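You operate a simulated robot arm through the tools that you are given. There is no shell and no other tool. Be economical: measure what you need, move in short steps, check, and stop when the job is done.

Carry out the task below with a simulated robot arm. There is one attempt and no reset: what you move stays moved.

TASK
Polish the scuffed patch off the guide saddle under the teal guard.
Fine: free the teal wing screw, swing the guard open, use the grey polishing pad, put it back, shut the guard, screw tight by hand; the ELM drive stays locked off.
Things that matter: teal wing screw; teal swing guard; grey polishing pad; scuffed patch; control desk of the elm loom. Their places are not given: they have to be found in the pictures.

It is judged by the outcome, as a careful person would: the job done as asked, and still so three seconds after it is handed in. It fails if anything else is knocked over, pushed out of place, dropped, spilled or broken.

THE ROBOT
A 7-joint arm with a two-finger parallel gripper, fixed in place. Base frame: the origin is at the foot of the arm, x ahead of it, y to its left, z up. Lengths are in mm, angles in degrees, forces in N, time in s.
With the tool pointing down near the work surface it reaches from about 240 to 680 mm from the base axis. Its first joint turns from -66.0 to 66.0 degrees. Payload 2.4 kg.
Tool frame: the origin (TCP) lies between the finger pads and is the grasp point; the fingertips stand 30 mm ahead of it; z points along the fingers, y is the line along which they close. The gripper opens to 94 mm. The fingers are 28 mm wide and 10 mm thick; the gripper's body (50 by 96 mm) begins 55 mm behind the TCP.
Orientation is that of the tool frame in the base frame, as a unit quaternion [x, y, z, w]. With the fingers straight down and closing along the base's y, the tool's x points along the base's -x, its y along +y and its z along -z.

THE INTERFACE
- The arm moves only by the tool step_arm. Its argument "motion" is text: rows parted by semicolons, each of 7 numbers parted by spaces: the shift along the tool's x, y, z in units of 25 mm (1.0 is 25 mm), then the turn, a rotation vector about the tool's x, y, z in units of 8 degrees (1.0 is 8 degrees), then the gripper command, from -1 (fully open) to 1 (shut), values between in proportion. In form: x y z rx ry rz claw; .... A call has 1 to 8 rows; each row shifts and turns the commanded pose from where the row before left it, along the tool's axes as they then stand. A call with a number of a shift or a turn outside -1 to 1 is refused whole. A row lasts 0.2 s, in which the tool goes at most 50 mm and 8.6 degrees; a call with a longer step from one row to the next is refused whole, and so is a gripper value outside its range. A pose out of reach is approached as far as the arm can. The call stops where the force on the tool passes 70 N (or 10 N more than at its start, if that is more) or the arm is blocked; 0.2 s more then pass. The fingers move at their own pace (about 153 mm/s each) and stop on an object; they squeeze with about 31 N. The grip force told is the motor's: it shows also when the fingers shut on nothing. Time passes only in rows, and 0.2 s behind the last, so rows that do not move let the fingers close. It gives the time, the measured TCP pose, the force on the tool (base axes), the opening and the grip force at its end, in the units of the frame above (readings bear some noise).
- Cameras (640 x 400 px; columns grow to the right, rows downward): "scene" is fixed at [34.9, 466.5, 1466]; the picture's right is [-0.80, -0.60, 0.00], its down [-0.22, 0.30, -0.93] and it looks along [0.56, -0.74, -0.37] (base axes); focal length 351 px, centre (320, 200). "wrist" rides on the gripper at [-37, 0, -58] in the tool frame; the picture's right is [0.00, -1.00, 0.00], its down [0.97, 0.00, -0.24] and it looks along [0.24, 0.00, 0.97] (tool axes); focal length 218 px, centre (320, 200).
- get_image(camera): a new picture of that camera. No time passes.
- locate(camera, pixels): for up to 12 pixels [column, row] of the newest picture of that camera ("zoom" is the newest enlarged one), the place [x, y, z] in the base frame of the surface seen there, good to about 2 mm. No time passes.
- zoom(camera, box): a new picture of the part [left, top, right, bottom] of that camera's present view, enlarged. No time passes.
- sign_off(): hands the job in; it is judged then, once.

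Work in short steps. Measure before you move; look again where a grasp or a placing could have gone wrong, and mend it. You have 80 turns and 46 pictures in all, the two below and enlarged ones among them. Open the gripper and draw the arm clear of the work before you hand the job in, unless the task says otherwise; then end with one line.

The tools are called after ">>>" as a command line: name --argument value ..., lists and objects as JSON in quotes. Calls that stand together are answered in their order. step_arm: Moves the arm, as the interface text tells. Its arguments: {"type":"object","properties":{"motion":{"type":"string"}},"required":["motion"]} The other tools are called the same way: get_image (camera) takes a picture; locate (camera, pixels) gives the place of the surface under pixels of a picture; zoom (camera, box) takes an enlarged picture of a part of a camera's view; sign_off () hands the job in.

At the start:

```text
time: 0.0
position: [352.6, -92.7, 1321.3]
tcp_rot: [-0.001, 1.0, 0.0, 0.0]
contact_force: [-1.1, 0.5, -0.4]
grip_width: 94.0
grip_force: 0.2
```

scene: 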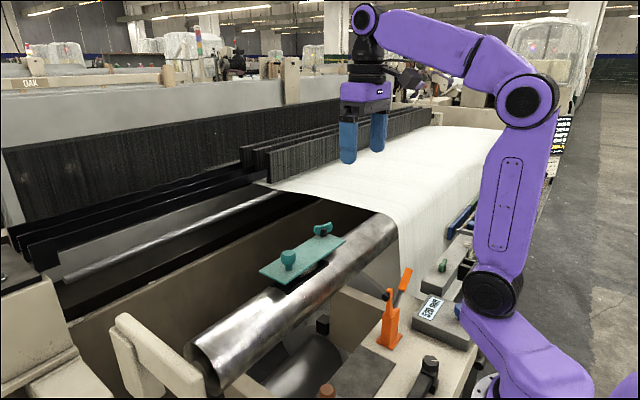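
wrist: 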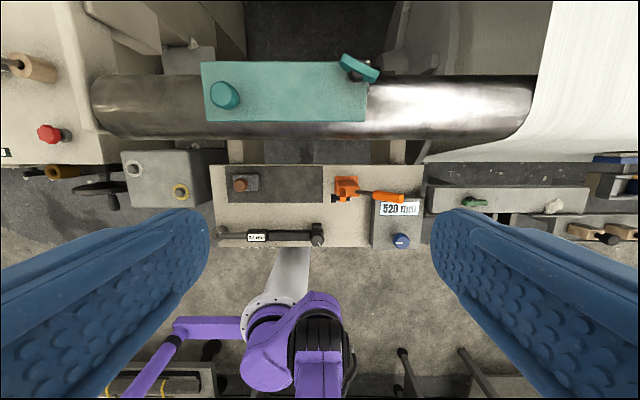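

The wrist view shows the teal guard around (285,90), with a wing-shaped teal part at (358,68) and a round knob at (224,95). I'll zoom in on the details first.

>>> zoom --camera "wrist" --box '[180, 40, 440, 260]'

>>> zoom --camera "scene" --box '[230, 200, 490, 400]'

>>> locate --camera "wrist" --pixels '[[224, 95], [358, 68], [285, 90], [204, 65], [207, 120], [364, 120], [240, 185], [345, 188], [385, 195], [400, 241], [474, 203], [555, 207]]'

```text
1.82 times, centred on (310, 150) of wrist
```

zoom: 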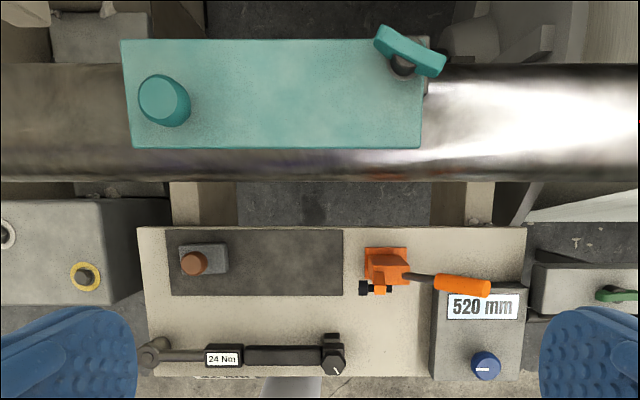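

```text
2.00 times, centred on (360, 300) of scene
```

zoom: 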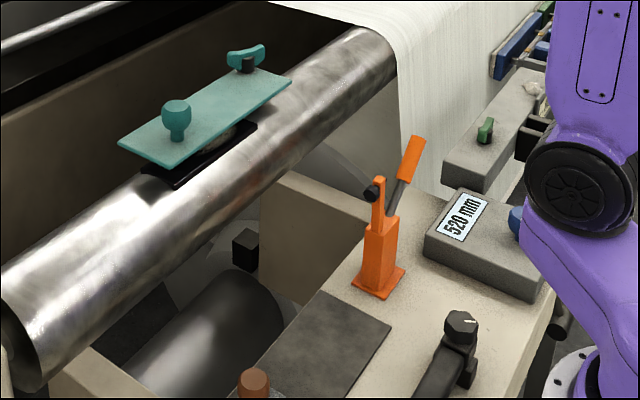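

```text
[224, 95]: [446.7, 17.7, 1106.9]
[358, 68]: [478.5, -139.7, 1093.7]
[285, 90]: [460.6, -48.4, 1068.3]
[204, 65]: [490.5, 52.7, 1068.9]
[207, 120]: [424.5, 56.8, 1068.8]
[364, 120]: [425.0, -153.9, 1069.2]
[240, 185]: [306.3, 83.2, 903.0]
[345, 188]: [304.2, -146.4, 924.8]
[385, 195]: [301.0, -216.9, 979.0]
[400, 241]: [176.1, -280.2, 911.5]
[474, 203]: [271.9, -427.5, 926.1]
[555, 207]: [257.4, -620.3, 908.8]
```

I need closer views of the guard's ends, the brown-knobbed grey block and the left-hand desk.

>>> zoom --camera "wrist" --box '[320, 40, 400, 130]'

>>> zoom --camera "scene" --box '[240, 210, 370, 300]'

>>> zoom --camera "wrist" --box '[0, 30, 260, 230]'

```text
4.44 times, centred on (360, 85) of wrist
```

zoom: 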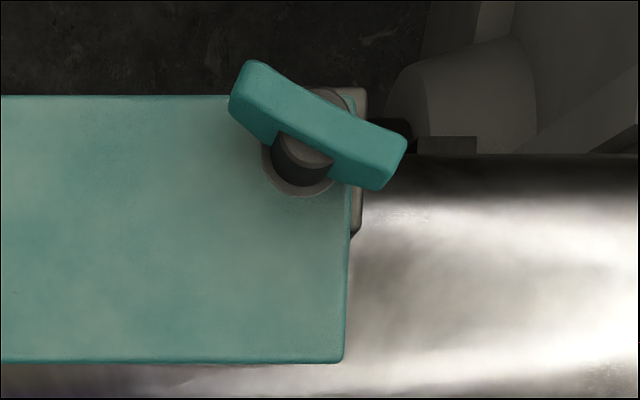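

```text
4.44 times, centred on (305, 255) of scene
```

zoom: 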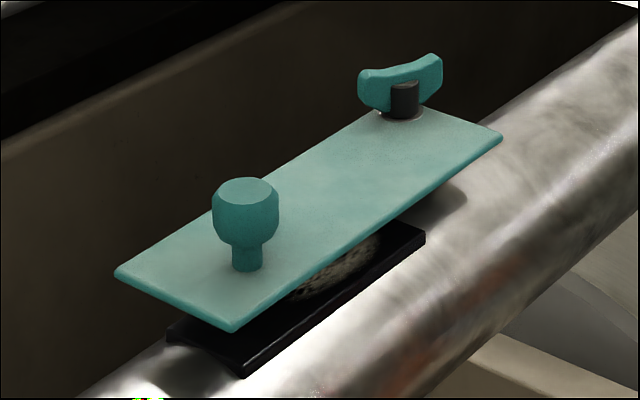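

```text
2.00 times, centred on (130, 130) of wrist
```

zoom: 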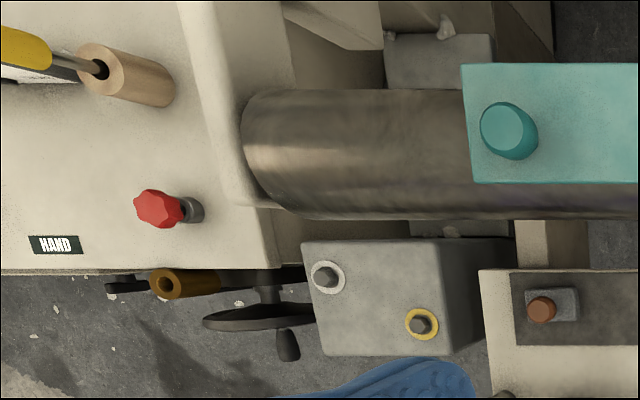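

>>> zoom --camera "wrist" --box '[215, 160, 275, 200]'

>>> locate --camera "scene" --pixels '[[405, 270], [388, 292], [325, 390], [288, 255], [323, 228], [280, 270], [310, 272], [262, 300], [250, 150], [300, 165], [230, 230], [400, 240]]'

>>> locate --camera "wrist" --pixels '[[345, 62], [376, 76], [341, 57], [352, 75], [240, 184], [253, 178], [230, 176], [253, 190], [270, 180], [300, 30], [450, 30], [372, 190]]'

```text
10.00 times, centred on (245, 180) of wrist
```

zoom: 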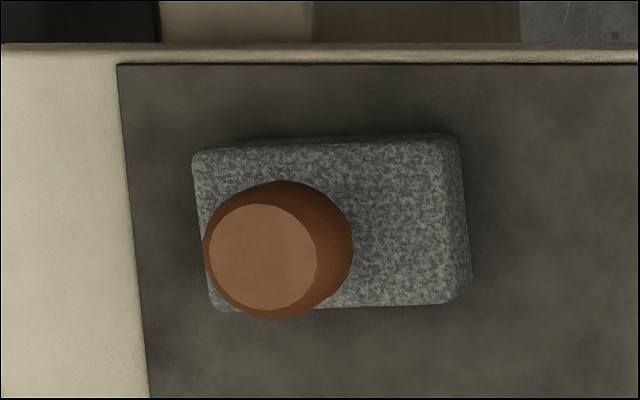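

```text
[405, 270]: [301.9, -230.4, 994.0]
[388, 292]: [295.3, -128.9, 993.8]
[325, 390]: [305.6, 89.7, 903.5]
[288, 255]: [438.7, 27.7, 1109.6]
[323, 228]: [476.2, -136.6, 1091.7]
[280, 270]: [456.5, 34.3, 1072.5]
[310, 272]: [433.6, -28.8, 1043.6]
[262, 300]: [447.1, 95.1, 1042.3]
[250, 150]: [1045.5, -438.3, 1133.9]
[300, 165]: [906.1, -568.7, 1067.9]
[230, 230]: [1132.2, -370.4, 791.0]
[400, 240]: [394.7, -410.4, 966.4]
```

```text
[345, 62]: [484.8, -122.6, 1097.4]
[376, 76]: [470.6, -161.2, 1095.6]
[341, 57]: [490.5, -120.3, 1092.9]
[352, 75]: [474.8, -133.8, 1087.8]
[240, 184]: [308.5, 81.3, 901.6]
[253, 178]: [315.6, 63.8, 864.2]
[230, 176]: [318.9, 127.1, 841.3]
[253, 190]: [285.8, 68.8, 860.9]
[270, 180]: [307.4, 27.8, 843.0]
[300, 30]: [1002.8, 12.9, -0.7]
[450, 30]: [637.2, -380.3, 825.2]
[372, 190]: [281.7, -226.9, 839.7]
```

The pad is the grey block with the brown knob at wrist (240,184), standing on the bench near (308,77). The wing screw sits near (478,-141,1096), its wing turned about 22° from −y. I'll move above it and turn the tool clockwise so I have room for loosening counter-clockwise.

>>> step_arm --motion "-1 -0.386 1 0 0 0 -1; -1 -0.386 1 0 0 0 -1; -1 -0.386 1 0 0 0 -1; -1 -0.386 1 0 0 0 -1; -1 -0.386 1 0 0 0 -1; 0 0 0 0 0 1 -1; 0 0 0 0 0 1 -1; 0 0 0 0 0 1 -1"

>>> step_arm --motion "0 0 0 0 0 1 -1; 0 0 0 0 0 1 -1; 0 0 0 0 0 1 -1; 0 0 0 0 0 1 -1; 0 0 0 0 0 1 -1; 0 0 0 0 0 1 -1; 0 0 0 0 0 1 -1; 0 0 0 0 0 1 -1"

>>> step_arm --motion "0 0 0 0 0 1 -1; 0 0 0 0 0 1 -1; 0 0 0 0 0 1 -1; 0 0 0 0 0 0 -1"

>>> get_image --camera "wrist"

```text
time: 1.8
position: [478.4, -142.6, 1196.4]
tcp_rot: [0.209, 0.978, -0.001, 0.001]
contact_force: [0.5, 0.2, 0.0]
grip_width: 94.1
grip_force: 0.2
```

```text
time: 3.6
position: [478.6, -140.5, 1196.6]
tcp_rot: [0.696, 0.718, 0.001, 0.0]
contact_force: [-0.1, -0.1, 0.7]
grip_width: 94.2
grip_force: 0.1
```

```text
time: 4.6
position: [478.7, -141.0, 1197.1]
tcp_rot: [0.829, 0.559, 0.0, 0.0]
contact_force: [0.4, 0.6, -0.4]
grip_width: 94.1
grip_force: 0.0
```

```text
37 pictures are left
```

wrist: 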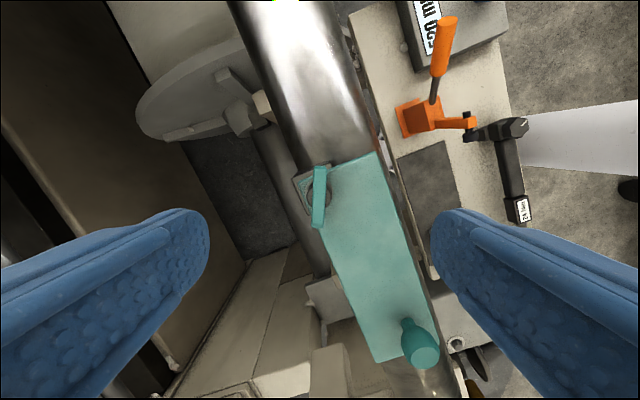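

The wing now lies nearly vertical in the wrist view at column about 319. I'll measure it precisely.

>>> zoom --camera "wrist" --box '[270, 150, 370, 240]'

>>> locate --camera "zoom" --pixels '[[325, 90], [320, 150], [313, 200], [310, 260], [300, 335], [330, 220], [270, 190], [350, 190], [480, 250]]'

```text
4.44 times, centred on (320, 195) of wrist
```

zoom: 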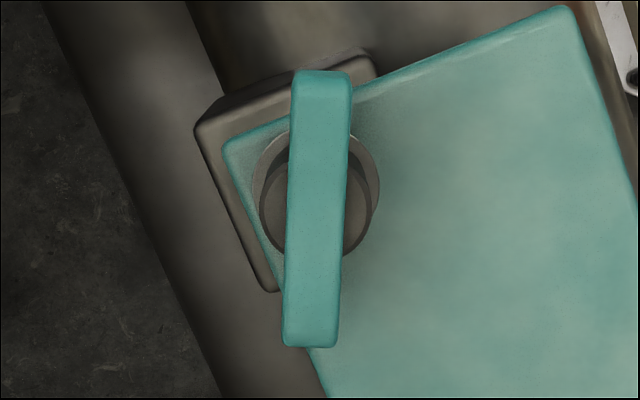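

```text
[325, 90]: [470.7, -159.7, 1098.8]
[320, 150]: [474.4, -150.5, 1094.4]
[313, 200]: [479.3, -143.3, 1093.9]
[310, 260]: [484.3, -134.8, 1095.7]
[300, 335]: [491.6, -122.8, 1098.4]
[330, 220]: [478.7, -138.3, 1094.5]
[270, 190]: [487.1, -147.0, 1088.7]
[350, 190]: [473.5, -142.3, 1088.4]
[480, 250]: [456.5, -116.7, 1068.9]
```

The wing centre is about (480.5,-142), with its top at 1094–1098 and a wider boss below 1088. I'll turn 4° more, lower until the tips are at about z 1090, and close.

>>> step_arm --motion "0 0.08 0 0 0 0.5 0; 0 0 1 0 0 0 0; 0 0 1 0 0 0 0; 0 0 1 0 0 0 0; 0 0 0.08 0 0 0 0; 0 0 0 0 0 0 0"

>>> zoom --camera "wrist" --box '[200, 130, 440, 280]'

```text
time: 6.0
position: [480.7, -143.2, 1119.7]
tcp_rot: [0.848, 0.53, 0.001, 0.0]
contact_force: [0.1, 0.3, 0.6]
grip_width: 47.2
grip_force: 0.0
```

```text
2.67 times, centred on (320, 205) of wrist
```

zoom: 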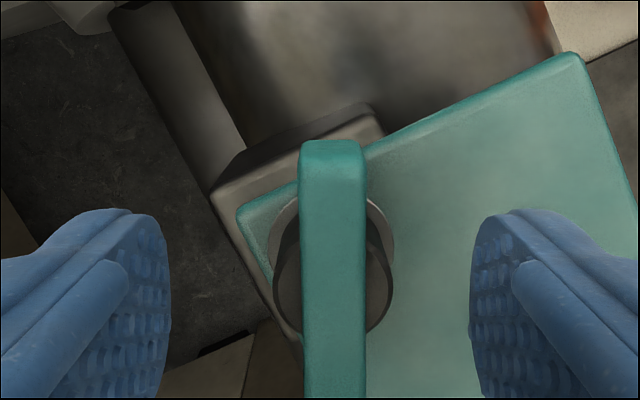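

The wing is straight and centred between the fingers, so I'll close on it.

>>> step_arm --motion "0 0 0 0 0 0 1; 0 0 0 0 0 0 1; 0 0 0 0 0 0 1"

>>> step_arm --motion "0 0 0 0 0 -1 1; 0 0 0 0 0 -1 1; 0 0 0 0 0 -1 1"

```text
time: 6.8
position: [478.9, -141.6, 1119.6]
tcp_rot: [0.848, 0.529, -0.001, -0.003]
contact_force: [-18.4, 7.7, 2.6]
grip_width: 10.1
grip_force: 43.4
```

```text
time: 7.6
position: [480.9, -142.3, 1120.8]
tcp_rot: [0.718, 0.696, 0.0, 0.0]
contact_force: [-9.4, 10.1, -6.4]
grip_width: 9.9
grip_force: 43.6
```

The wing follows with 10 mm between the fingers. I'll continue counter-clockwise.

>>> step_arm --motion "0 0 0 0 0 -1 1; 0 0 0 0 0 -1 1; 0 0 0 0 0 -1 1; 0 0 0 0 0 -1 1; 0 0 0 0 0 -1 1; 0 0 0 0 0 -1 1"

>>> get_image --camera "wrist"

```text
time: 9.0
position: [479.8, -142.2, 1119.5]
tcp_rot: [0.372, 0.928, 0.001, 0.001]
contact_force: [11.8, 12.6, -5.5]
grip_width: 9.7
grip_force: 43.9
```

```text
34 pictures are left
```

wrist: 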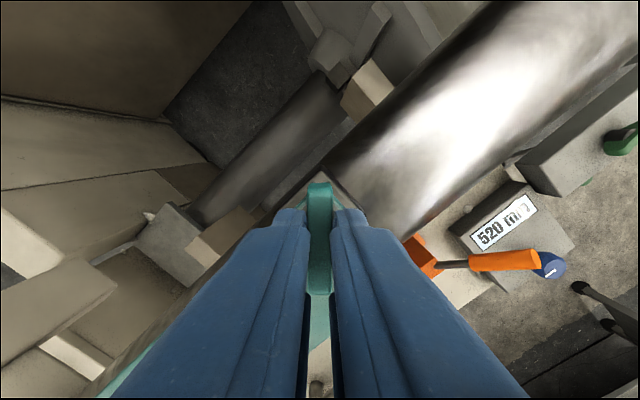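

>>> step_arm --motion "0 0 0 0 0 -1 1; 0 0 0 0 0 -1 1; 0 0 0 0 0 -1 1; 0 0 0 0 0 -1 1; 0 0 0 0 0 -1 1; 0 0 0 0 0 -1 1"

>>> get_image --camera "wrist"

```text
time: 10.4
position: [481.8, -139.9, 1119.8]
tcp_rot: [-0.037, 0.999, 0.001, 0.001]
contact_force: [25.7, 16.6, 1.9]
grip_width: 9.9
grip_force: 43.5
```

```text
33 pictures are left
```

wrist: 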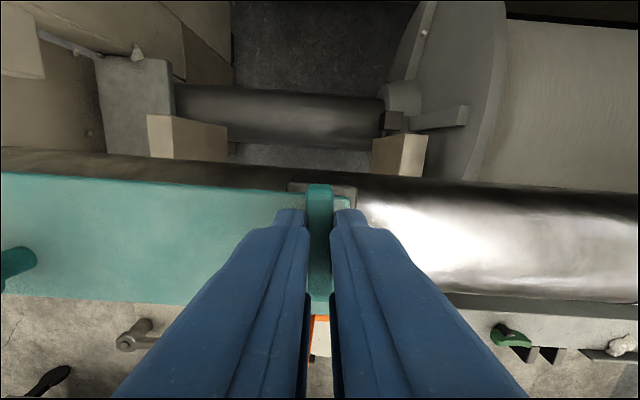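

120° so far with the wing still following; I'll go on to about 180° in total, easing the side load a little.

>>> step_arm --motion "-0.05 0.04 0 0 0 -1 1; 0 0 0 0 0 -1 1; 0 0 0 0 0 -1 1; 0 0 0 0 0 -1 1; 0 0 0 0 0 -1 1; 0 0 0 0 0 -1 1; 0 0 0 0 0 -1 1; 0 0 0 0 0 -0.5 1"

>>> get_image --camera "wrist"

```text
time: 12.2
position: [481.8, -138.2, 1120.3]
tcp_rot: [-0.531, 0.847, 0.002, 0.001]
contact_force: [-0.7, 23.7, 15.0]
grip_width: 9.8
grip_force: 43.8
```

```text
32 pictures are left
```

wrist: 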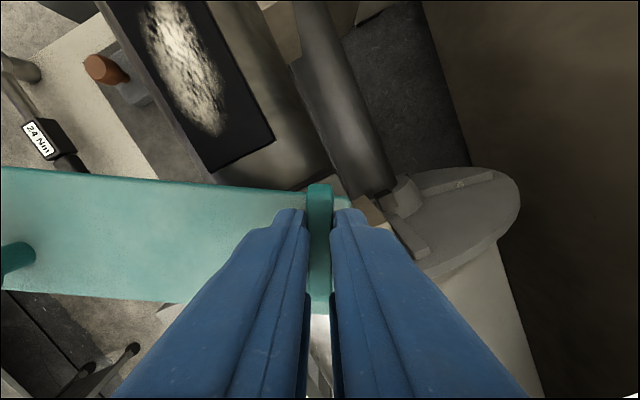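

The guard now swings along with the screw: it is free, about 60° open toward −x, and the scuffed saddle is visible. I'll carry it about 24° further the same way.

>>> step_arm --motion "0 0 0 0 0 -1 1; 0 0 0 0 0 -1 1; 0 0 0 0 0 -1 1"

>>> get_image --camera "scene"

```text
time: 13.0
position: [479.2, -137.5, 1119.2]
tcp_rot: [-0.694, 0.72, 0.004, 0.001]
contact_force: [-14.0, 30.2, 18.3]
grip_width: 10.5
grip_force: 44.2
```

```text
31 pictures are left
```

scene: 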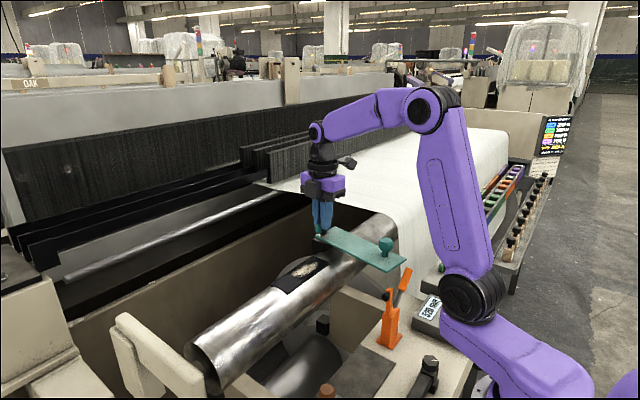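

The guard is swung clear of the saddle. I'll release the wing and lift straight up.

>>> step_arm --motion "0 0 0 0 0 0 0; 0 0 0 0 0 0 0; 0 0 -1 0 0 0 0; 0 0 -1 0 0 0 0; 0 0 -1 0 0 0 0; 0 0 -1 0 0 0 0; 0 0 -1 0 0 0 0"

>>> get_image --camera "wrist"

```text
time: 14.6
position: [481.9, -142.1, 1245.1]
tcp_rot: [-0.694, 0.72, 0.001, 0.001]
contact_force: [0.1, 0.5, 0.1]
grip_width: 47.1
grip_force: 0.0
```

```text
30 pictures are left
```

wrist: 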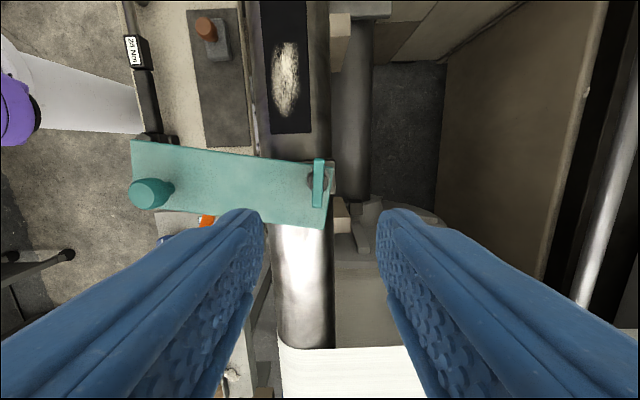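

Now the scuff patch, guard, screw and pad need measuring from this view.

>>> locate --camera "wrist" --pixels '[[286, 45], [286, 80], [286, 114], [273, 85], [299, 85], [265, 132], [310, 132], [308, 40], [150, 193], [319, 185], [205, 28], [135, 145]]'

>>> zoom --camera "wrist" --box '[180, 0, 340, 150]'

```text
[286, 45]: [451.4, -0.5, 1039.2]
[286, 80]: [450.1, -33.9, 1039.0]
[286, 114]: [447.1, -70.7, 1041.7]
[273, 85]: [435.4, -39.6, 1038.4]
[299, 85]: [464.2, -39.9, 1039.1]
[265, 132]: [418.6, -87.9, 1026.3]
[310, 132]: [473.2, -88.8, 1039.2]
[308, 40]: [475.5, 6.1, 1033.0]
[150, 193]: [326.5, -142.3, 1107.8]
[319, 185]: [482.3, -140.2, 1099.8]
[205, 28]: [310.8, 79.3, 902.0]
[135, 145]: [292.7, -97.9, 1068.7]
```

```text
2.67 times, centred on (260, 75) of wrist
```

zoom: 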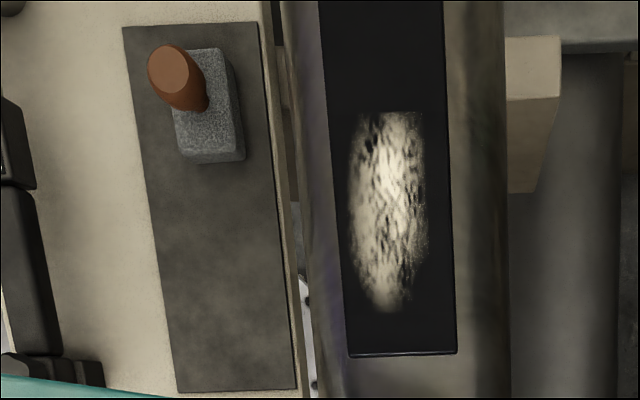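

The scuff spans x 435–464 and y −71…0 at z≈1039. The pad knob is near (309,81), top at z≈902. I'll turn the tool back to its starting orientation and go above the pad.

>>> step_arm --motion "0 0 0 0 0 1 0; 0 0 0 0 0 1 0; 0 0 0 0 0 1 0; 0 0 0 0 0 1 0; 0 0 0 0 0 1 0; 0 0 0 0 0 1 0; 0 0 0 0 0 1 0; 0 0 0 0 0 1 0"

>>> step_arm --motion "0 0 0 0 0 1 0; 0 0 0 0 0 1 0; 0 0 0 0 0 1 0; 0.5 1 0 0 0 0 0; 0.5 1 0 0 0 0 0; 0.5 1 0 0 0 0 0; 0.5 1 0 0 0 0 0; 0.8 1 0 0 0 0 0"

>>> step_arm --motion "1 1 0 0 0 0 0; 1 1 0 0 0 0 0; 1 1 0 0 0 0 0; 1 0.84 0 0 0 0 0; 0 0 1 0 0 0 0; 0 0 1 0 0 0 0; 0 0 1 0 0 0 0; 0 0 1 0 0 0 0"

>>> get_image --camera "wrist"

```text
time: 16.4
position: [481.4, -141.0, 1244.9]
tcp_rot: [-0.207, 0.978, 0.0, 0.0]
contact_force: [0.6, 0.7, 0.3]
grip_width: 46.8
grip_force: 0.1
```

```text
time: 18.2
position: [407.2, -17.5, 1246.9]
tcp_rot: [0.0, 1.0, 0.0, 0.0]
contact_force: [-0.2, 1.0, -0.1]
grip_width: 47.0
grip_force: 0.0
```

```text
time: 20.0
position: [310.3, 78.8, 1144.1]
tcp_rot: [-0.001, 1.0, 0.0, 0.0]
contact_force: [1.1, 0.0, -0.1]
grip_width: 46.8
grip_force: 0.1
```

```text
28 pictures are left
```

wrist: 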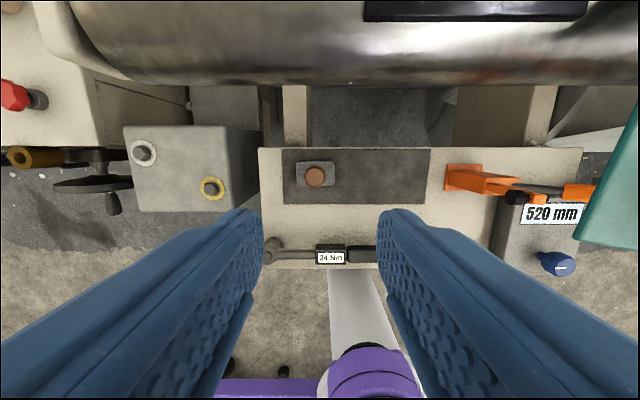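

>>> zoom --camera "wrist" --box '[285, 150, 345, 195]'

>>> locate --camera "wrist" --pixels '[[314, 176], [314, 170], [300, 166], [331, 166], [331, 184], [212, 188], [235, 150], [320, 75], [320, 60], [320, 30], [520, 197], [300, 183]]'

```text
8.89 times, centred on (315, 172) of wrist
```

zoom: 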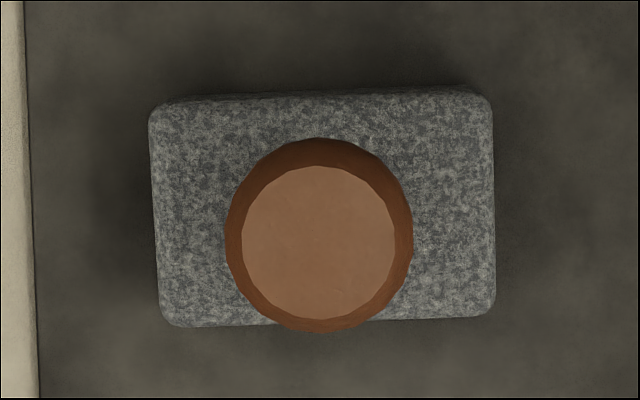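

```text
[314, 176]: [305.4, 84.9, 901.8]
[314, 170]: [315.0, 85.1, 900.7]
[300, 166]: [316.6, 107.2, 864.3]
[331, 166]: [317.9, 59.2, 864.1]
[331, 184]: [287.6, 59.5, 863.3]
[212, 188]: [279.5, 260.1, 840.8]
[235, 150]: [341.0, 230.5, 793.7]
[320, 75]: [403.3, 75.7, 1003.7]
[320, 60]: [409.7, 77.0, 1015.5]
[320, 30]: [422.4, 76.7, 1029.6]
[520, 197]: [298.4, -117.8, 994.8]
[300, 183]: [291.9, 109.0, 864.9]
```

The knob is centred at about (304,84), with the pad spanning x 287–319, y 58–109, z 843–864. I'll centre and descend in two steps to TCP z≈897.

>>> step_arm --motion "0.25 0.2 0 0 0 0 0; 0 0 1 0 0 0 0; 0 0 1 0 0 0 0; 0 0 1 0 0 0 0; 0 0 1 0 0 0 0; 0 0 1 0 0 0 0; 0 0 1 0 0 0 0; 0 0 1 0 0 0 0"

>>> step_arm --motion "0 0 1 0 0 0 0; 0 0 1 0 0 0 0; 0 0 0.85 0 0 0 0; 0 0 0 0 0 0 0"

>>> get_image --camera "wrist"

```text
time: 21.8
position: [304.0, 82.9, 972.0]
tcp_rot: [0.001, 1.0, 0.0, 0.0]
contact_force: [0.1, -0.6, -0.1]
grip_width: 47.0
grip_force: 0.0
```

```text
time: 22.8
position: [304.9, 83.5, 898.3]
tcp_rot: [0.001, 1.0, 0.0, 0.001]
contact_force: [0.3, -0.4, 0.1]
grip_width: 46.9
grip_force: 0.1
```

```text
26 pictures are left
```

wrist: 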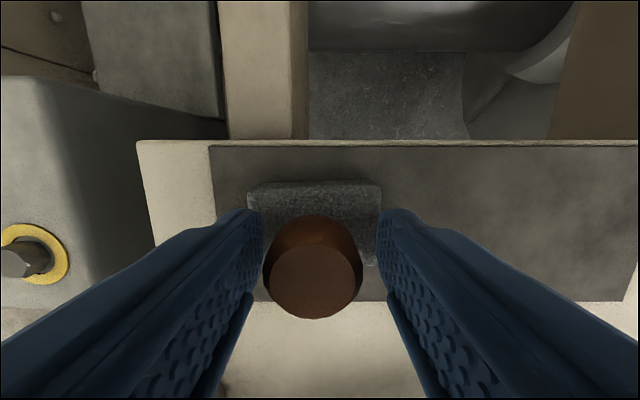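

The knob is between the fingers, about 1–2 mm off centre. I'll correct, close, and lift a little.

>>> step_arm --motion "0 0.06 0 0 0 0 0; 0 0 0 0 0 0 1; 0 0 0 0 0 0 1; 0 0 0 0 0 0 1; 0 0 -0.6 0 0 0 1; 0 0 0 0 0 0 1"

>>> get_image --camera "wrist"

```text
time: 24.2
position: [305.3, 85.8, 913.8]
tcp_rot: [0.0, 1.0, 0.0, 0.0]
contact_force: [0.3, -0.6, -1.6]
grip_width: 28.9
grip_force: 30.7
```

```text
25 pictures are left
```

wrist: 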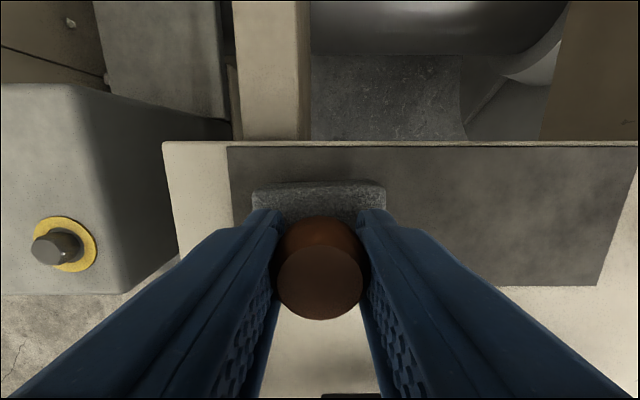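

The pad is held, with its base 55 mm below the TCP. I'll lift to about z 1165 and move over the patch centre (450,-35).

>>> step_arm --motion "0 0 -1 0 0 0 1; 0 0 -1 0 0 0 1; 0 0 -1 0 0 0 1; 0 0 -1 0 0 0 1; 0 0 -1 0 0 0 1; 0 0 -1 0 0 0 1; 0 0 -1 0 0 0 1; 0 0 -1 0 0 0 1"

>>> step_arm --motion "0 0 -1 0 0 0 1; 0 0 -1 0 0 0 1; -1 -0.8 0 0 0 0 1; -1 -0.8 0 0 0 0 1; -1 -0.8 0 0 0 0 1; -1 -0.8 0 0 0 0 1; -1 -0.8 0 0 0 0 1; -0.8 -0.84 0 0 0 0 1"

>>> get_image --camera "wrist"

>>> zoom --camera "scene" --box '[230, 160, 430, 320]'

```text
time: 26.0
position: [305.1, 85.3, 1115.1]
tcp_rot: [-0.001, 1.0, 0.0, 0.0]
contact_force: [-0.2, 0.5, -1.0]
grip_width: 29.0
grip_force: 31.2
```

```text
time: 27.8
position: [452.7, -36.2, 1163.1]
tcp_rot: [0.0, 1.0, -0.001, 0.001]
contact_force: [0.2, 0.3, -0.9]
grip_width: 29.0
grip_force: 30.6
```

```text
24 pictures are left
```

wrist: 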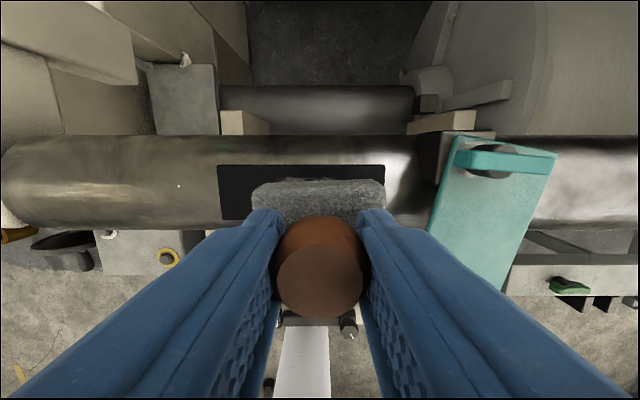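

```text
2.50 times, centred on (330, 240) of scene
```

zoom: 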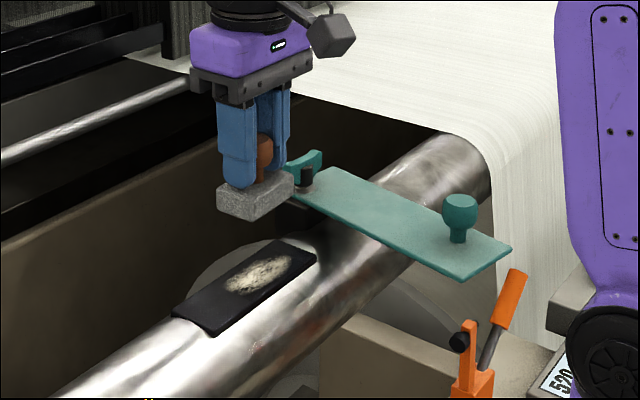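

Pad is over the patch. I'll lower until just above it, then feel for contact in small steps.

>>> step_arm --motion "0.12 0 1 0 0 0 1; 0 0 1 0 0 0 1; 0 0 0.6 0 0 0 1; 0 0 0.1 0 0 0 1; 0 0 0.06 0 0 0 1; 0 0 0 0 0 0 1"

```text
time: 29.2
position: [447.6, -35.7, 1096.4]
tcp_rot: [-0.001, 1.0, 0.001, 0.002]
contact_force: [0.0, -1.1, 18.0]
grip_width: 28.8
grip_force: 31.0
```

Contact at 18 N. I'll rub along the patch in y with gentle strokes.

>>> step_arm --motion "0 -0.5 0 0 0 0 1; 0 -0.5 0 0 0 0 1; 0 0.5 0 0 0 0 1; 0 0.5 0 0 0 0 1; 0 0.5 0 0 0 0 1; 0 0.5 0 0 0 0 1; 0 -0.5 0 0 0 0 1; 0 -0.5 0 0 0 0 1"

>>> zoom --camera "scene" --box '[230, 200, 370, 310]'

```text
time: 31.0
position: [445.9, -30.2, 1094.6]
tcp_rot: [-0.002, 1.0, 0.003, 0.002]
contact_force: [2.1, 24.0, 30.1]
grip_width: 28.8
grip_force: 31.5
```

```text
3.64 times, centred on (300, 255) of scene
```

zoom: 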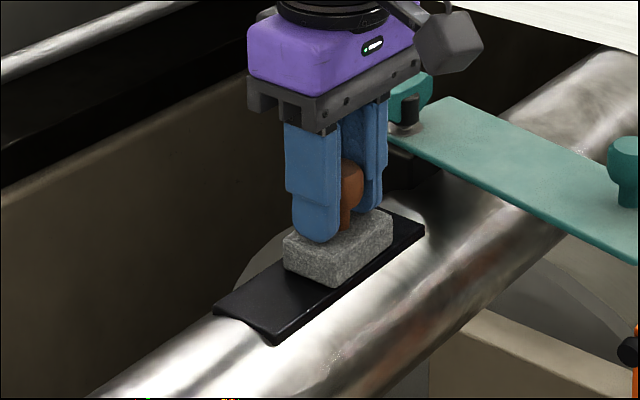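

The visible part of the patch already looks clean. I'll ease the pressure slightly, stroke at two x offsets, then lift to inspect.

>>> step_arm --motion "-0.2 -0.5 -0.04 0 0 0 1; 0 -0.5 0 0 0 0 1; 0.2 0.5 0 0 0 0 1; 0 0.5 0 0 0 0 1; 0.2 0.5 0 0 0 0 1; 0 0.4 0 0 0 0 1; 0 -0.5 0 0 0 0 1; 0 -0.5 0 0 0 0 1"

>>> step_arm --motion "0 -0.5 0 0 0 0 1; -0.2 -0.4 0 0 0 0 1; 0 0.5 0 0 0 0 1; 0 0.5 0 0 0 0 1; 0 0 -1 0 0 0 1; 0 0 -1 0 0 0 1; 0 0 -1 0 0 0 1; 0 0 -0.3 0 0 0 1"

>>> zoom --camera "scene" --box '[230, 200, 370, 310]'

>>> get_image --camera "wrist"

```text
time: 32.8
position: [442.0, -37.1, 1095.8]
tcp_rot: [0.0, 1.0, 0.001, 0.001]
contact_force: [-0.1, -0.1, -0.5]
grip_width: 29.1
grip_force: 30.9
```

```text
time: 34.6
position: [447.9, -33.3, 1179.7]
tcp_rot: [0.0, 1.0, 0.0, 0.0]
contact_force: [-0.4, -0.7, -0.6]
grip_width: 29.2
grip_force: 30.9
```

```text
3.64 times, centred on (300, 255) of scene
```

zoom: 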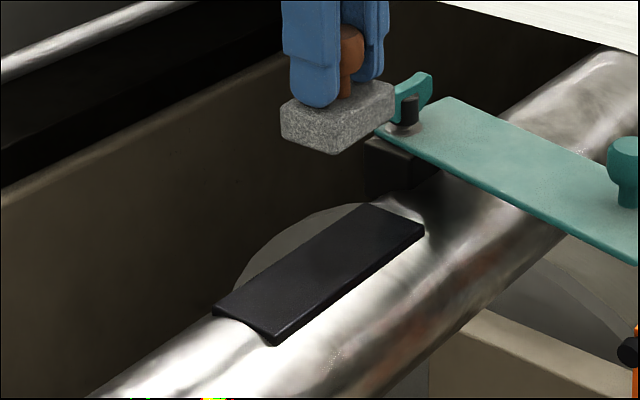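

```text
20 pictures are left
```

wrist: 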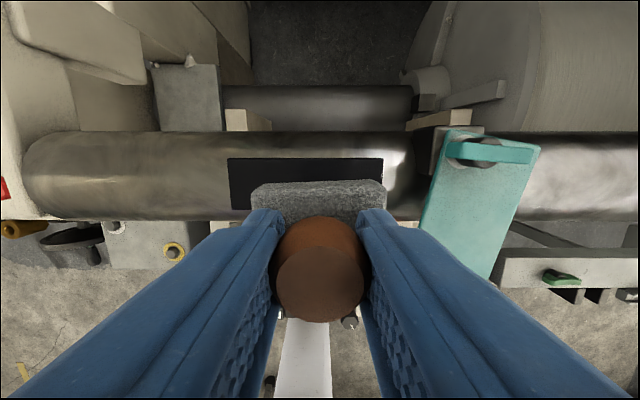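

The saddle is clean. I'll carry the pad back to its place at (305,85).

>>> step_arm --motion "1 0.83 0 0 0 0 1; 1 0.83 0 0 0 0 1; 1 0.83 0 0 0 0 1; 1 0.83 0 0 0 0 1; 1 0.83 0 0 0 0 1; 0.7 0.6 0 0 0 0 1; 0 0 1 0 0 0 1; 0 0 1 0 0 0 1"

>>> step_arm --motion "0 0 1 0 0 0 1; 0 0 1 0 0 0 1; 0 0 1 0 0 0 1; 0 0 1 0 0 0 1; 0 0 1 0 0 0 1; 0 0 1 0 0 0 1; 0 0 1 0 0 0 1; 0 0 0 0 0 0 1"

```text
time: 36.4
position: [306.2, 82.9, 1128.5]
tcp_rot: [-0.001, 1.0, 0.0, 0.0]
contact_force: [-0.1, -0.5, -0.6]
grip_width: 29.0
grip_force: 31.1
```

```text
time: 38.2
position: [306.6, 81.6, 953.8]
tcp_rot: [0.0, 1.0, -0.001, 0.0]
contact_force: [0.8, 0.2, -0.9]
grip_width: 28.8
grip_force: 31.0
```

>>> step_arm --motion "0.05 0.13 0 0 0 0 1; 0 0 1 0 0 0 1; 0 0 0.9 0 0 0 1; 0 0 0.2 0 0 0 1; 0 0 0.08 0 0 0 1; 0 0 0 0 0 0 1"

```text
time: 39.6
position: [301.7, 87.2, 899.3]
tcp_rot: [-0.001, 1.0, 0.001, -0.001]
contact_force: [0.8, 0.6, -0.8]
grip_width: 28.9
grip_force: 31.3
```

No contact yet; I'll lower a millimetre at a time.

>>> step_arm --motion "0 0 0.05 0 0 0 1; 0 0 0 0 0 0 1"

>>> zoom --camera "wrist" --box '[220, 130, 420, 255]'

```text
time: 40.2
position: [303.9, 87.3, 897.6]
tcp_rot: [0.0, 1.0, 0.0, 0.001]
contact_force: [0.3, 0.1, -1.1]
grip_width: 29.0
grip_force: 31.1
```

```text
3.20 times, centred on (320, 192) of wrist
```

zoom: 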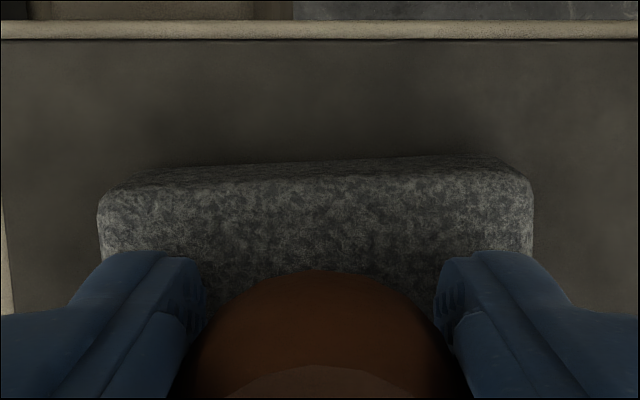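

>>> step_arm --motion "0 -0.06 0.05 0 0 0 1; 0 0 0 0 0 0 1"

>>> step_arm --motion "0 0 0.05 0 0 0 1; 0 0 0 0 0 0 1"

```text
time: 40.8
position: [303.9, 85.5, 895.5]
tcp_rot: [-0.001, 1.0, 0.001, 0.001]
contact_force: [-5.5, 5.0, 28.4]
grip_width: 29.1
grip_force: 31.3
```

```text
time: 41.4
position: [303.9, 85.7, 895.4]
tcp_rot: [0.0, 1.0, 0.0, 0.001]
contact_force: [-1.5, 0.4, 40.0]
grip_width: 29.0
grip_force: 30.5
```

The pad is down at z 895.5. I'll ease the push, open, lift straight up, and check.

>>> step_arm --motion "0 0 -0.06 0 0 0 1; 0 0 0 0 0 0 0; 0 0 0 0 0 0 0; 0 0 -1 0 0 0 0; 0 0 -1 0 0 0 0; 0 0 -1 0 0 0 0; 0 0 -1 0 0 0 0; 0 0 -1 0 0 0 0"

>>> step_arm --motion "0 0 -1 0 0 0 0; 0 0 -1 0 0 0 0; 0 0 -1 0 0 0 0; 0 0 -1 0 0 0 0; 0 0 -1 0 0 0 0; 0 0 -1 0 0 0 0; 0 0 -1 0 0 0 0; 0 0 -1 0 0 0 0"

>>> get_image --camera "wrist"

>>> locate --camera "wrist" --pixels '[[594, 150], [314, 160], [560, 150]]'

```text
time: 43.2
position: [302.3, 83.9, 1022.0]
tcp_rot: [0.0, 1.0, 0.0, 0.0]
contact_force: [-0.1, 0.6, -0.3]
grip_width: 47.1
grip_force: 0.0
```

```text
time: 45.0
position: [301.5, 84.9, 1223.0]
tcp_rot: [0.0, 1.0, 0.0, 0.0]
contact_force: [0.8, -0.5, -0.1]
grip_width: 47.1
grip_force: 0.1
```

```text
18 pictures are left
```

wrist: 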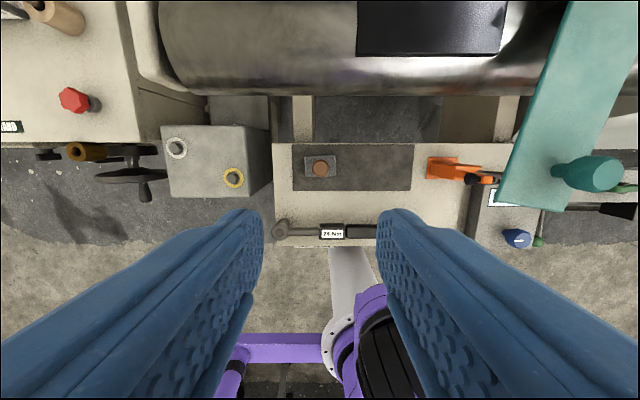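

```text
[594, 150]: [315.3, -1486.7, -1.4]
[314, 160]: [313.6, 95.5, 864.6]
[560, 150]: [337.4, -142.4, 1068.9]
```

The pad sits back in its place. Next I'll go above the guard knob near (327,-142) to measure it.

>>> step_arm --motion "-0.2 -1 0 0 0 0 0; -0.2 -1 0 0 0 0 0; -0.2 -1 0 0 0 0 0; -0.2 -1 0 0 0 0 0; -0.2 -1 0 0 0 0 0; -0.1 -1 0 0 0 0 0; 0 -1 0 0 0 0 0; 0 -1 0 0 0 0 0"

>>> step_arm --motion "0 -1 0 0 0 0 0; 0 0 0 0 0 0 0"

>>> get_image --camera "wrist"

```text
time: 46.8
position: [331.0, -112.8, 1222.1]
tcp_rot: [-0.001, 1.0, 0.0, 0.001]
contact_force: [0.5, 0.1, -0.2]
grip_width: 46.8
grip_force: 0.1
```

```text
time: 47.4
position: [330.3, -136.4, 1221.5]
tcp_rot: [0.001, 1.0, 0.0, 0.0]
contact_force: [-0.6, 0.5, -0.2]
grip_width: 47.3
grip_force: 0.1
```

```text
17 pictures are left
```

wrist: 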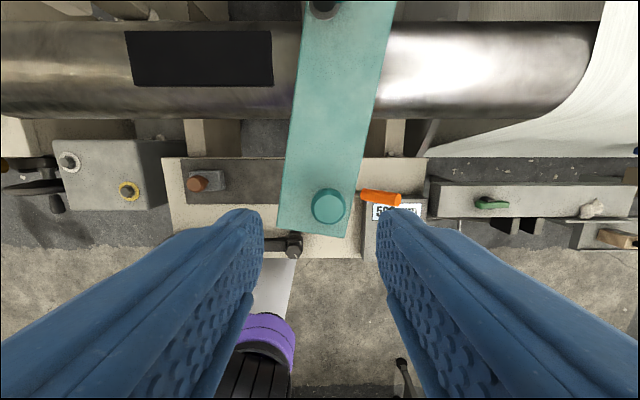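

>>> locate --camera "wrist" --pixels '[[328, 207], [315, 207], [341, 207], [328, 194], [328, 221], [320, 150], [294, 100], [380, 100], [380, 197]]'

>>> zoom --camera "wrist" --box '[270, 150, 390, 240]'

```text
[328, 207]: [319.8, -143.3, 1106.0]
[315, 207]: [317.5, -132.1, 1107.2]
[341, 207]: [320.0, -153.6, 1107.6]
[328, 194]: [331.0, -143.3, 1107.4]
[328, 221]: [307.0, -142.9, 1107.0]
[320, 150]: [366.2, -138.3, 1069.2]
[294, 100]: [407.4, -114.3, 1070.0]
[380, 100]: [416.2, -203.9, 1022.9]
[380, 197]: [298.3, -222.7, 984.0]
```

```text
4.44 times, centred on (330, 195) of wrist
```

zoom: 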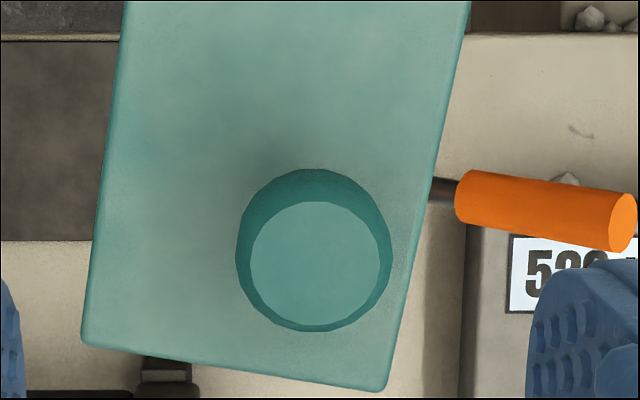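

The knob is centred at (319.5,-143), top z 1107, about 30 mm wide. I'll descend around it and close.

>>> step_arm --motion "0.43 -0.26 0 0 0 0 0; 0 0 1 0 0 0 0; 0 0 1 0 0 0 0; 0 0 1 0 0 0 0; 0 0 1 0 0 0 0; 0 0 0.44 0 0 0 0; 0 0 0 0 0 0 1; 0 0 0 0 0 0 1"

>>> step_arm --motion "0 0 0 0 0 0 1"

```text
time: 49.2
position: [319.1, -143.7, 1108.6]
tcp_rot: [-0.002, 1.0, 0.001, 0.0]
contact_force: [-3.6, 19.1, 11.6]
grip_width: 29.6
grip_force: 45.0
```

```text
time: 49.6
position: [321.1, -145.0, 1109.4]
tcp_rot: [-0.002, 1.0, 0.001, -0.001]
contact_force: [-3.0, 26.1, 10.1]
grip_width: 29.3
grip_force: 45.2
```

Gripped. I'll swing the guard shut along its arc about (480.5,-141.5), turning the tool with it, starting with three rows.

>>> step_arm --motion "-0.05 0.897 0 0 0 1 1; -0.05 0.897 0 0 0 1 1; -0.05 0.897 0 0 0 1 1"

```text
time: 50.4
position: [331.7, -79.0, 1109.5]
tcp_rot: [0.21, 0.978, -0.001, -0.003]
contact_force: [-14.4, 2.6, -21.9]
grip_width: 29.4
grip_force: 45.0
```

>>> step_arm --motion "-0.05 0.897 0.03 0 0 1 1; -0.05 0.897 0 0 0 1 1; -0.05 0.897 0 0 0 1 1; -0.05 0.897 0 0 0 1 1; -0.05 0.897 0 0 0 1 1"

>>> get_image --camera "scene"

```text
time: 51.6
position: [409.3, 3.3, 1109.0]
tcp_rot: [0.53, 0.848, 0.0, -0.003]
contact_force: [-14.3, 26.6, 6.0]
grip_width: 29.2
grip_force: 45.2
```

```text
15 pictures are left
```

scene: 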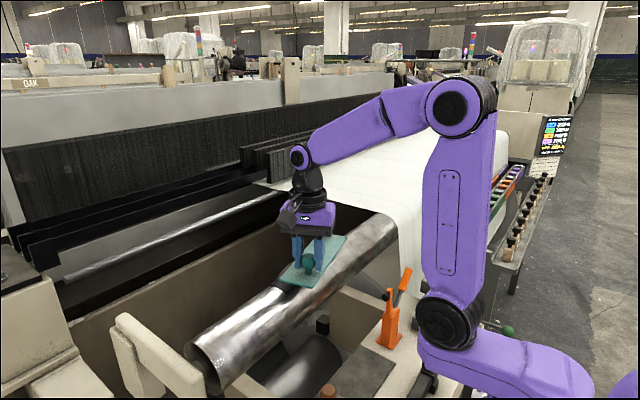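

About 13° remain. I'll go on in smaller increments, watching the force for the stop.

>>> step_arm --motion "-0.05 0.897 0 0 0 1 1; -0.02 0.45 0 0 0 0.5 1; 0 0 0 0 0 0 1"

>>> step_arm --motion "-0.01 0.17 0 0 0 0.2 1; 0 0 0 0 0 0 1"

```text
time: 52.4
position: [440.9, 16.2, 1108.3]
tcp_rot: [0.616, 0.788, 0.002, -0.002]
contact_force: [-5.3, 28.6, -5.1]
grip_width: 29.2
grip_force: 45.7
```

```text
time: 53.0
position: [445.2, 14.5, 1109.2]
tcp_rot: [0.626, 0.78, 0.001, -0.003]
contact_force: [-4.7, 28.8, -19.3]
grip_width: 29.2
grip_force: 45.3
```

>>> step_arm --motion "-0.01 0.17 0 0 0 0.2 1; 0 0 0 0 0 0 1"

>>> step_arm --motion "-0.01 0.17 0 0 0 0.2 1; 0 0 0 0 0 0 1"

```text
time: 53.6
position: [446.7, 16.9, 1109.4]
tcp_rot: [0.637, 0.771, 0.002, -0.002]
contact_force: [-1.7, 26.7, -20.3]
grip_width: 29.2
grip_force: 45.7
```

```text
time: 54.2
position: [449.5, 17.6, 1109.3]
tcp_rot: [0.647, 0.762, -0.002, -0.005]
contact_force: [-25.6, 27.3, -9.6]
grip_width: 29.3
grip_force: 44.6
```

Tangential force jumped to −25 N near the original knob position, so the guard is at its closed stop. I'll release, lift and check.

>>> step_arm --motion "0 -0.08 0 0 0 0 1; 0 0 0 0 0 0 0; 0 0 0 0 0 0 0; 0 0 -1 0 0 0 0; 0 0 -1 0 0 0 0; 0 0 -1 0 0 0 0; 0 0 -1 0 0 0 0; 0 0 -0.6 0 0 0 0"

>>> step_arm --motion "-1 0 0 0 0 0 0; -1 0 0 0 0 0 0; -1 0 0 0 0 0 0; -1 0 0 0 0 0 0; -1 0 0 0 0 0 0; 0 0 0 0 0 0 0"

>>> get_image --camera "wrist"

```text
time: 56.0
position: [450.2, 12.8, 1226.1]
tcp_rot: [0.648, 0.762, 0.0, 0.0]
contact_force: [-0.5, 0.5, -0.1]
grip_width: 46.7
grip_force: 0.0
```

```text
time: 57.4
position: [470.8, -110.8, 1226.0]
tcp_rot: [0.648, 0.762, 0.0, 0.0]
contact_force: [-0.6, -0.7, 0.0]
grip_width: 46.8
grip_force: 0.1
```

```text
14 pictures are left
```

wrist: 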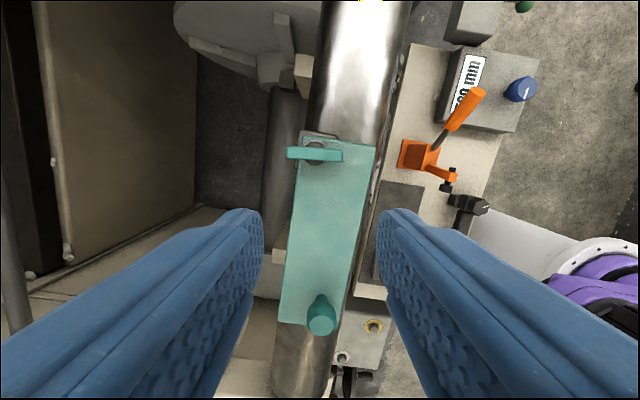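

>>> zoom --camera "wrist" --box '[260, 120, 390, 205]'

>>> locate --camera "wrist" --pixels '[[292, 153], [315, 154], [338, 156], [298, 138], [372, 148], [284, 320], [344, 325], [322, 325]]'

```text
4.71 times, centred on (325, 162) of wrist
```

zoom: 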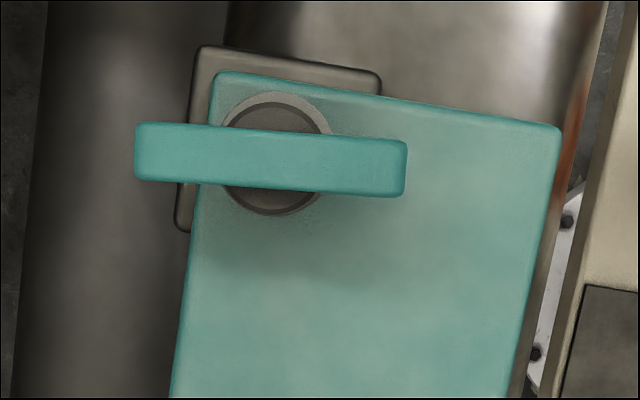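

```text
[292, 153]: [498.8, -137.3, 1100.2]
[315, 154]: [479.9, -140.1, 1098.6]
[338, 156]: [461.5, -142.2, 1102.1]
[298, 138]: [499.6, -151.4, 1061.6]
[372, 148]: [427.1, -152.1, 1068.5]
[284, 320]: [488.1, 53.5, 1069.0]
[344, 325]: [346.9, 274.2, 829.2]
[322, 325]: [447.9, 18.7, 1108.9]
```

The guard is back on its original outline. The wing now lies at about 6° from x, against 60° originally, so it needs roughly 125° clockwise. I'll turn the tool to meet it at its present angle.

>>> step_arm --motion "0 0 0 0 0 -1 0; 0 0 0 0 0 -1 0; 0 0 0 0 0 -1 0; 0 0 0 0 0 -1 0; 0 0 0 0 0 -1 0; 0 0 0 0 0 -1 0; 0 0 0 0 0 -1 0; 0 0 0 0 0 -1 0"

>>> step_arm --motion "0 0 0 0 0 -1 0; 0 0 0 0 0 -1 0; 0 0 0 0 0 -0.9 0; -0.23 -0.62 0 0 0 0 0; 0 -0.62 0 0 0 0 0; 0 0 1 0 0 0 0; 0 0 0 0 0 0 0"

>>> zoom --camera "wrist" --box '[240, 120, 400, 240]'

>>> locate --camera "zoom" --pixels '[[320, 160], [320, 200], [320, 240]]'

```text
time: 59.2
position: [469.7, -110.3, 1225.9]
tcp_rot: [0.145, 0.989, 0.0, -0.001]
contact_force: [-0.4, 0.0, 0.2]
grip_width: 47.2
grip_force: 0.0
```

```text
time: 60.8
position: [479.2, -140.0, 1199.1]
tcp_rot: [-0.056, 0.998, 0.0, 0.0]
contact_force: [0.2, 0.0, -0.8]
grip_width: 47.0
grip_force: 0.0
```

```text
3.33 times, centred on (320, 180) of wrist
```

zoom: 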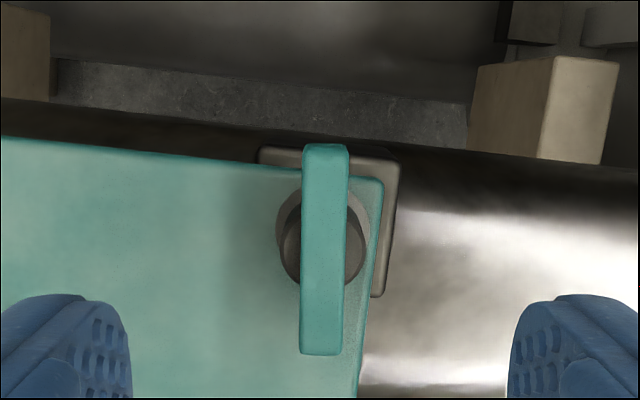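

```text
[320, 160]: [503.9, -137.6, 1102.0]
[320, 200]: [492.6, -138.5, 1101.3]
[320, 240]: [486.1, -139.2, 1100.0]
```

Aligned to within about 1°. I'll descend to z 1122 and close on the wing.

>>> step_arm --motion "-0.04 -0.02 1 0 0 0.15 0; 0 0 1 0 0 0 0; 0 0 1 0 0 0 0; 0 0 0.1 0 0 0 0; 0 0 0 0 0 0 1; 0 0 0 0 0 0 1; 0 0 0 0 0 0 1"

>>> step_arm --motion "0 0 0 0 0 1 1; 0 0 0.01 0 0 1 1; 0 0 0.01 0 0 1 1; 0 0 0.01 0 0 1 1; 0 0 0.01 0 0 1 1; 0 0 0.01 0 0 1 1"

>>> get_image --camera "wrist"

```text
time: 62.4
position: [480.3, -140.7, 1124.4]
tcp_rot: [-0.046, 0.999, 0.0, -0.001]
contact_force: [-3.9, 6.9, -5.2]
grip_width: 9.9
grip_force: 43.8
```

```text
time: 63.8
position: [480.3, -141.4, 1122.9]
tcp_rot: [0.367, 0.93, 0.0, 0.002]
contact_force: [-4.5, 2.2, 31.4]
grip_width: 9.8
grip_force: 43.7
```

```text
11 pictures are left
```

wrist: 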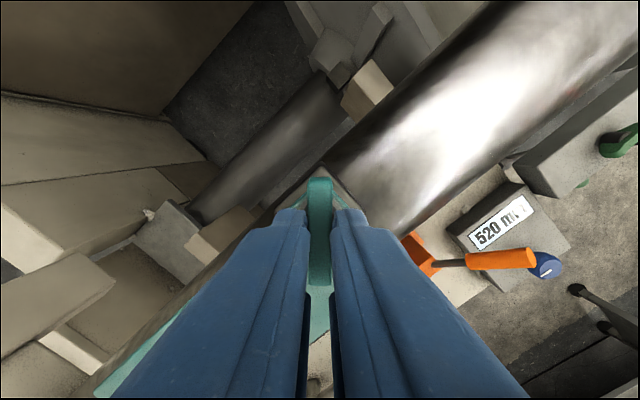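

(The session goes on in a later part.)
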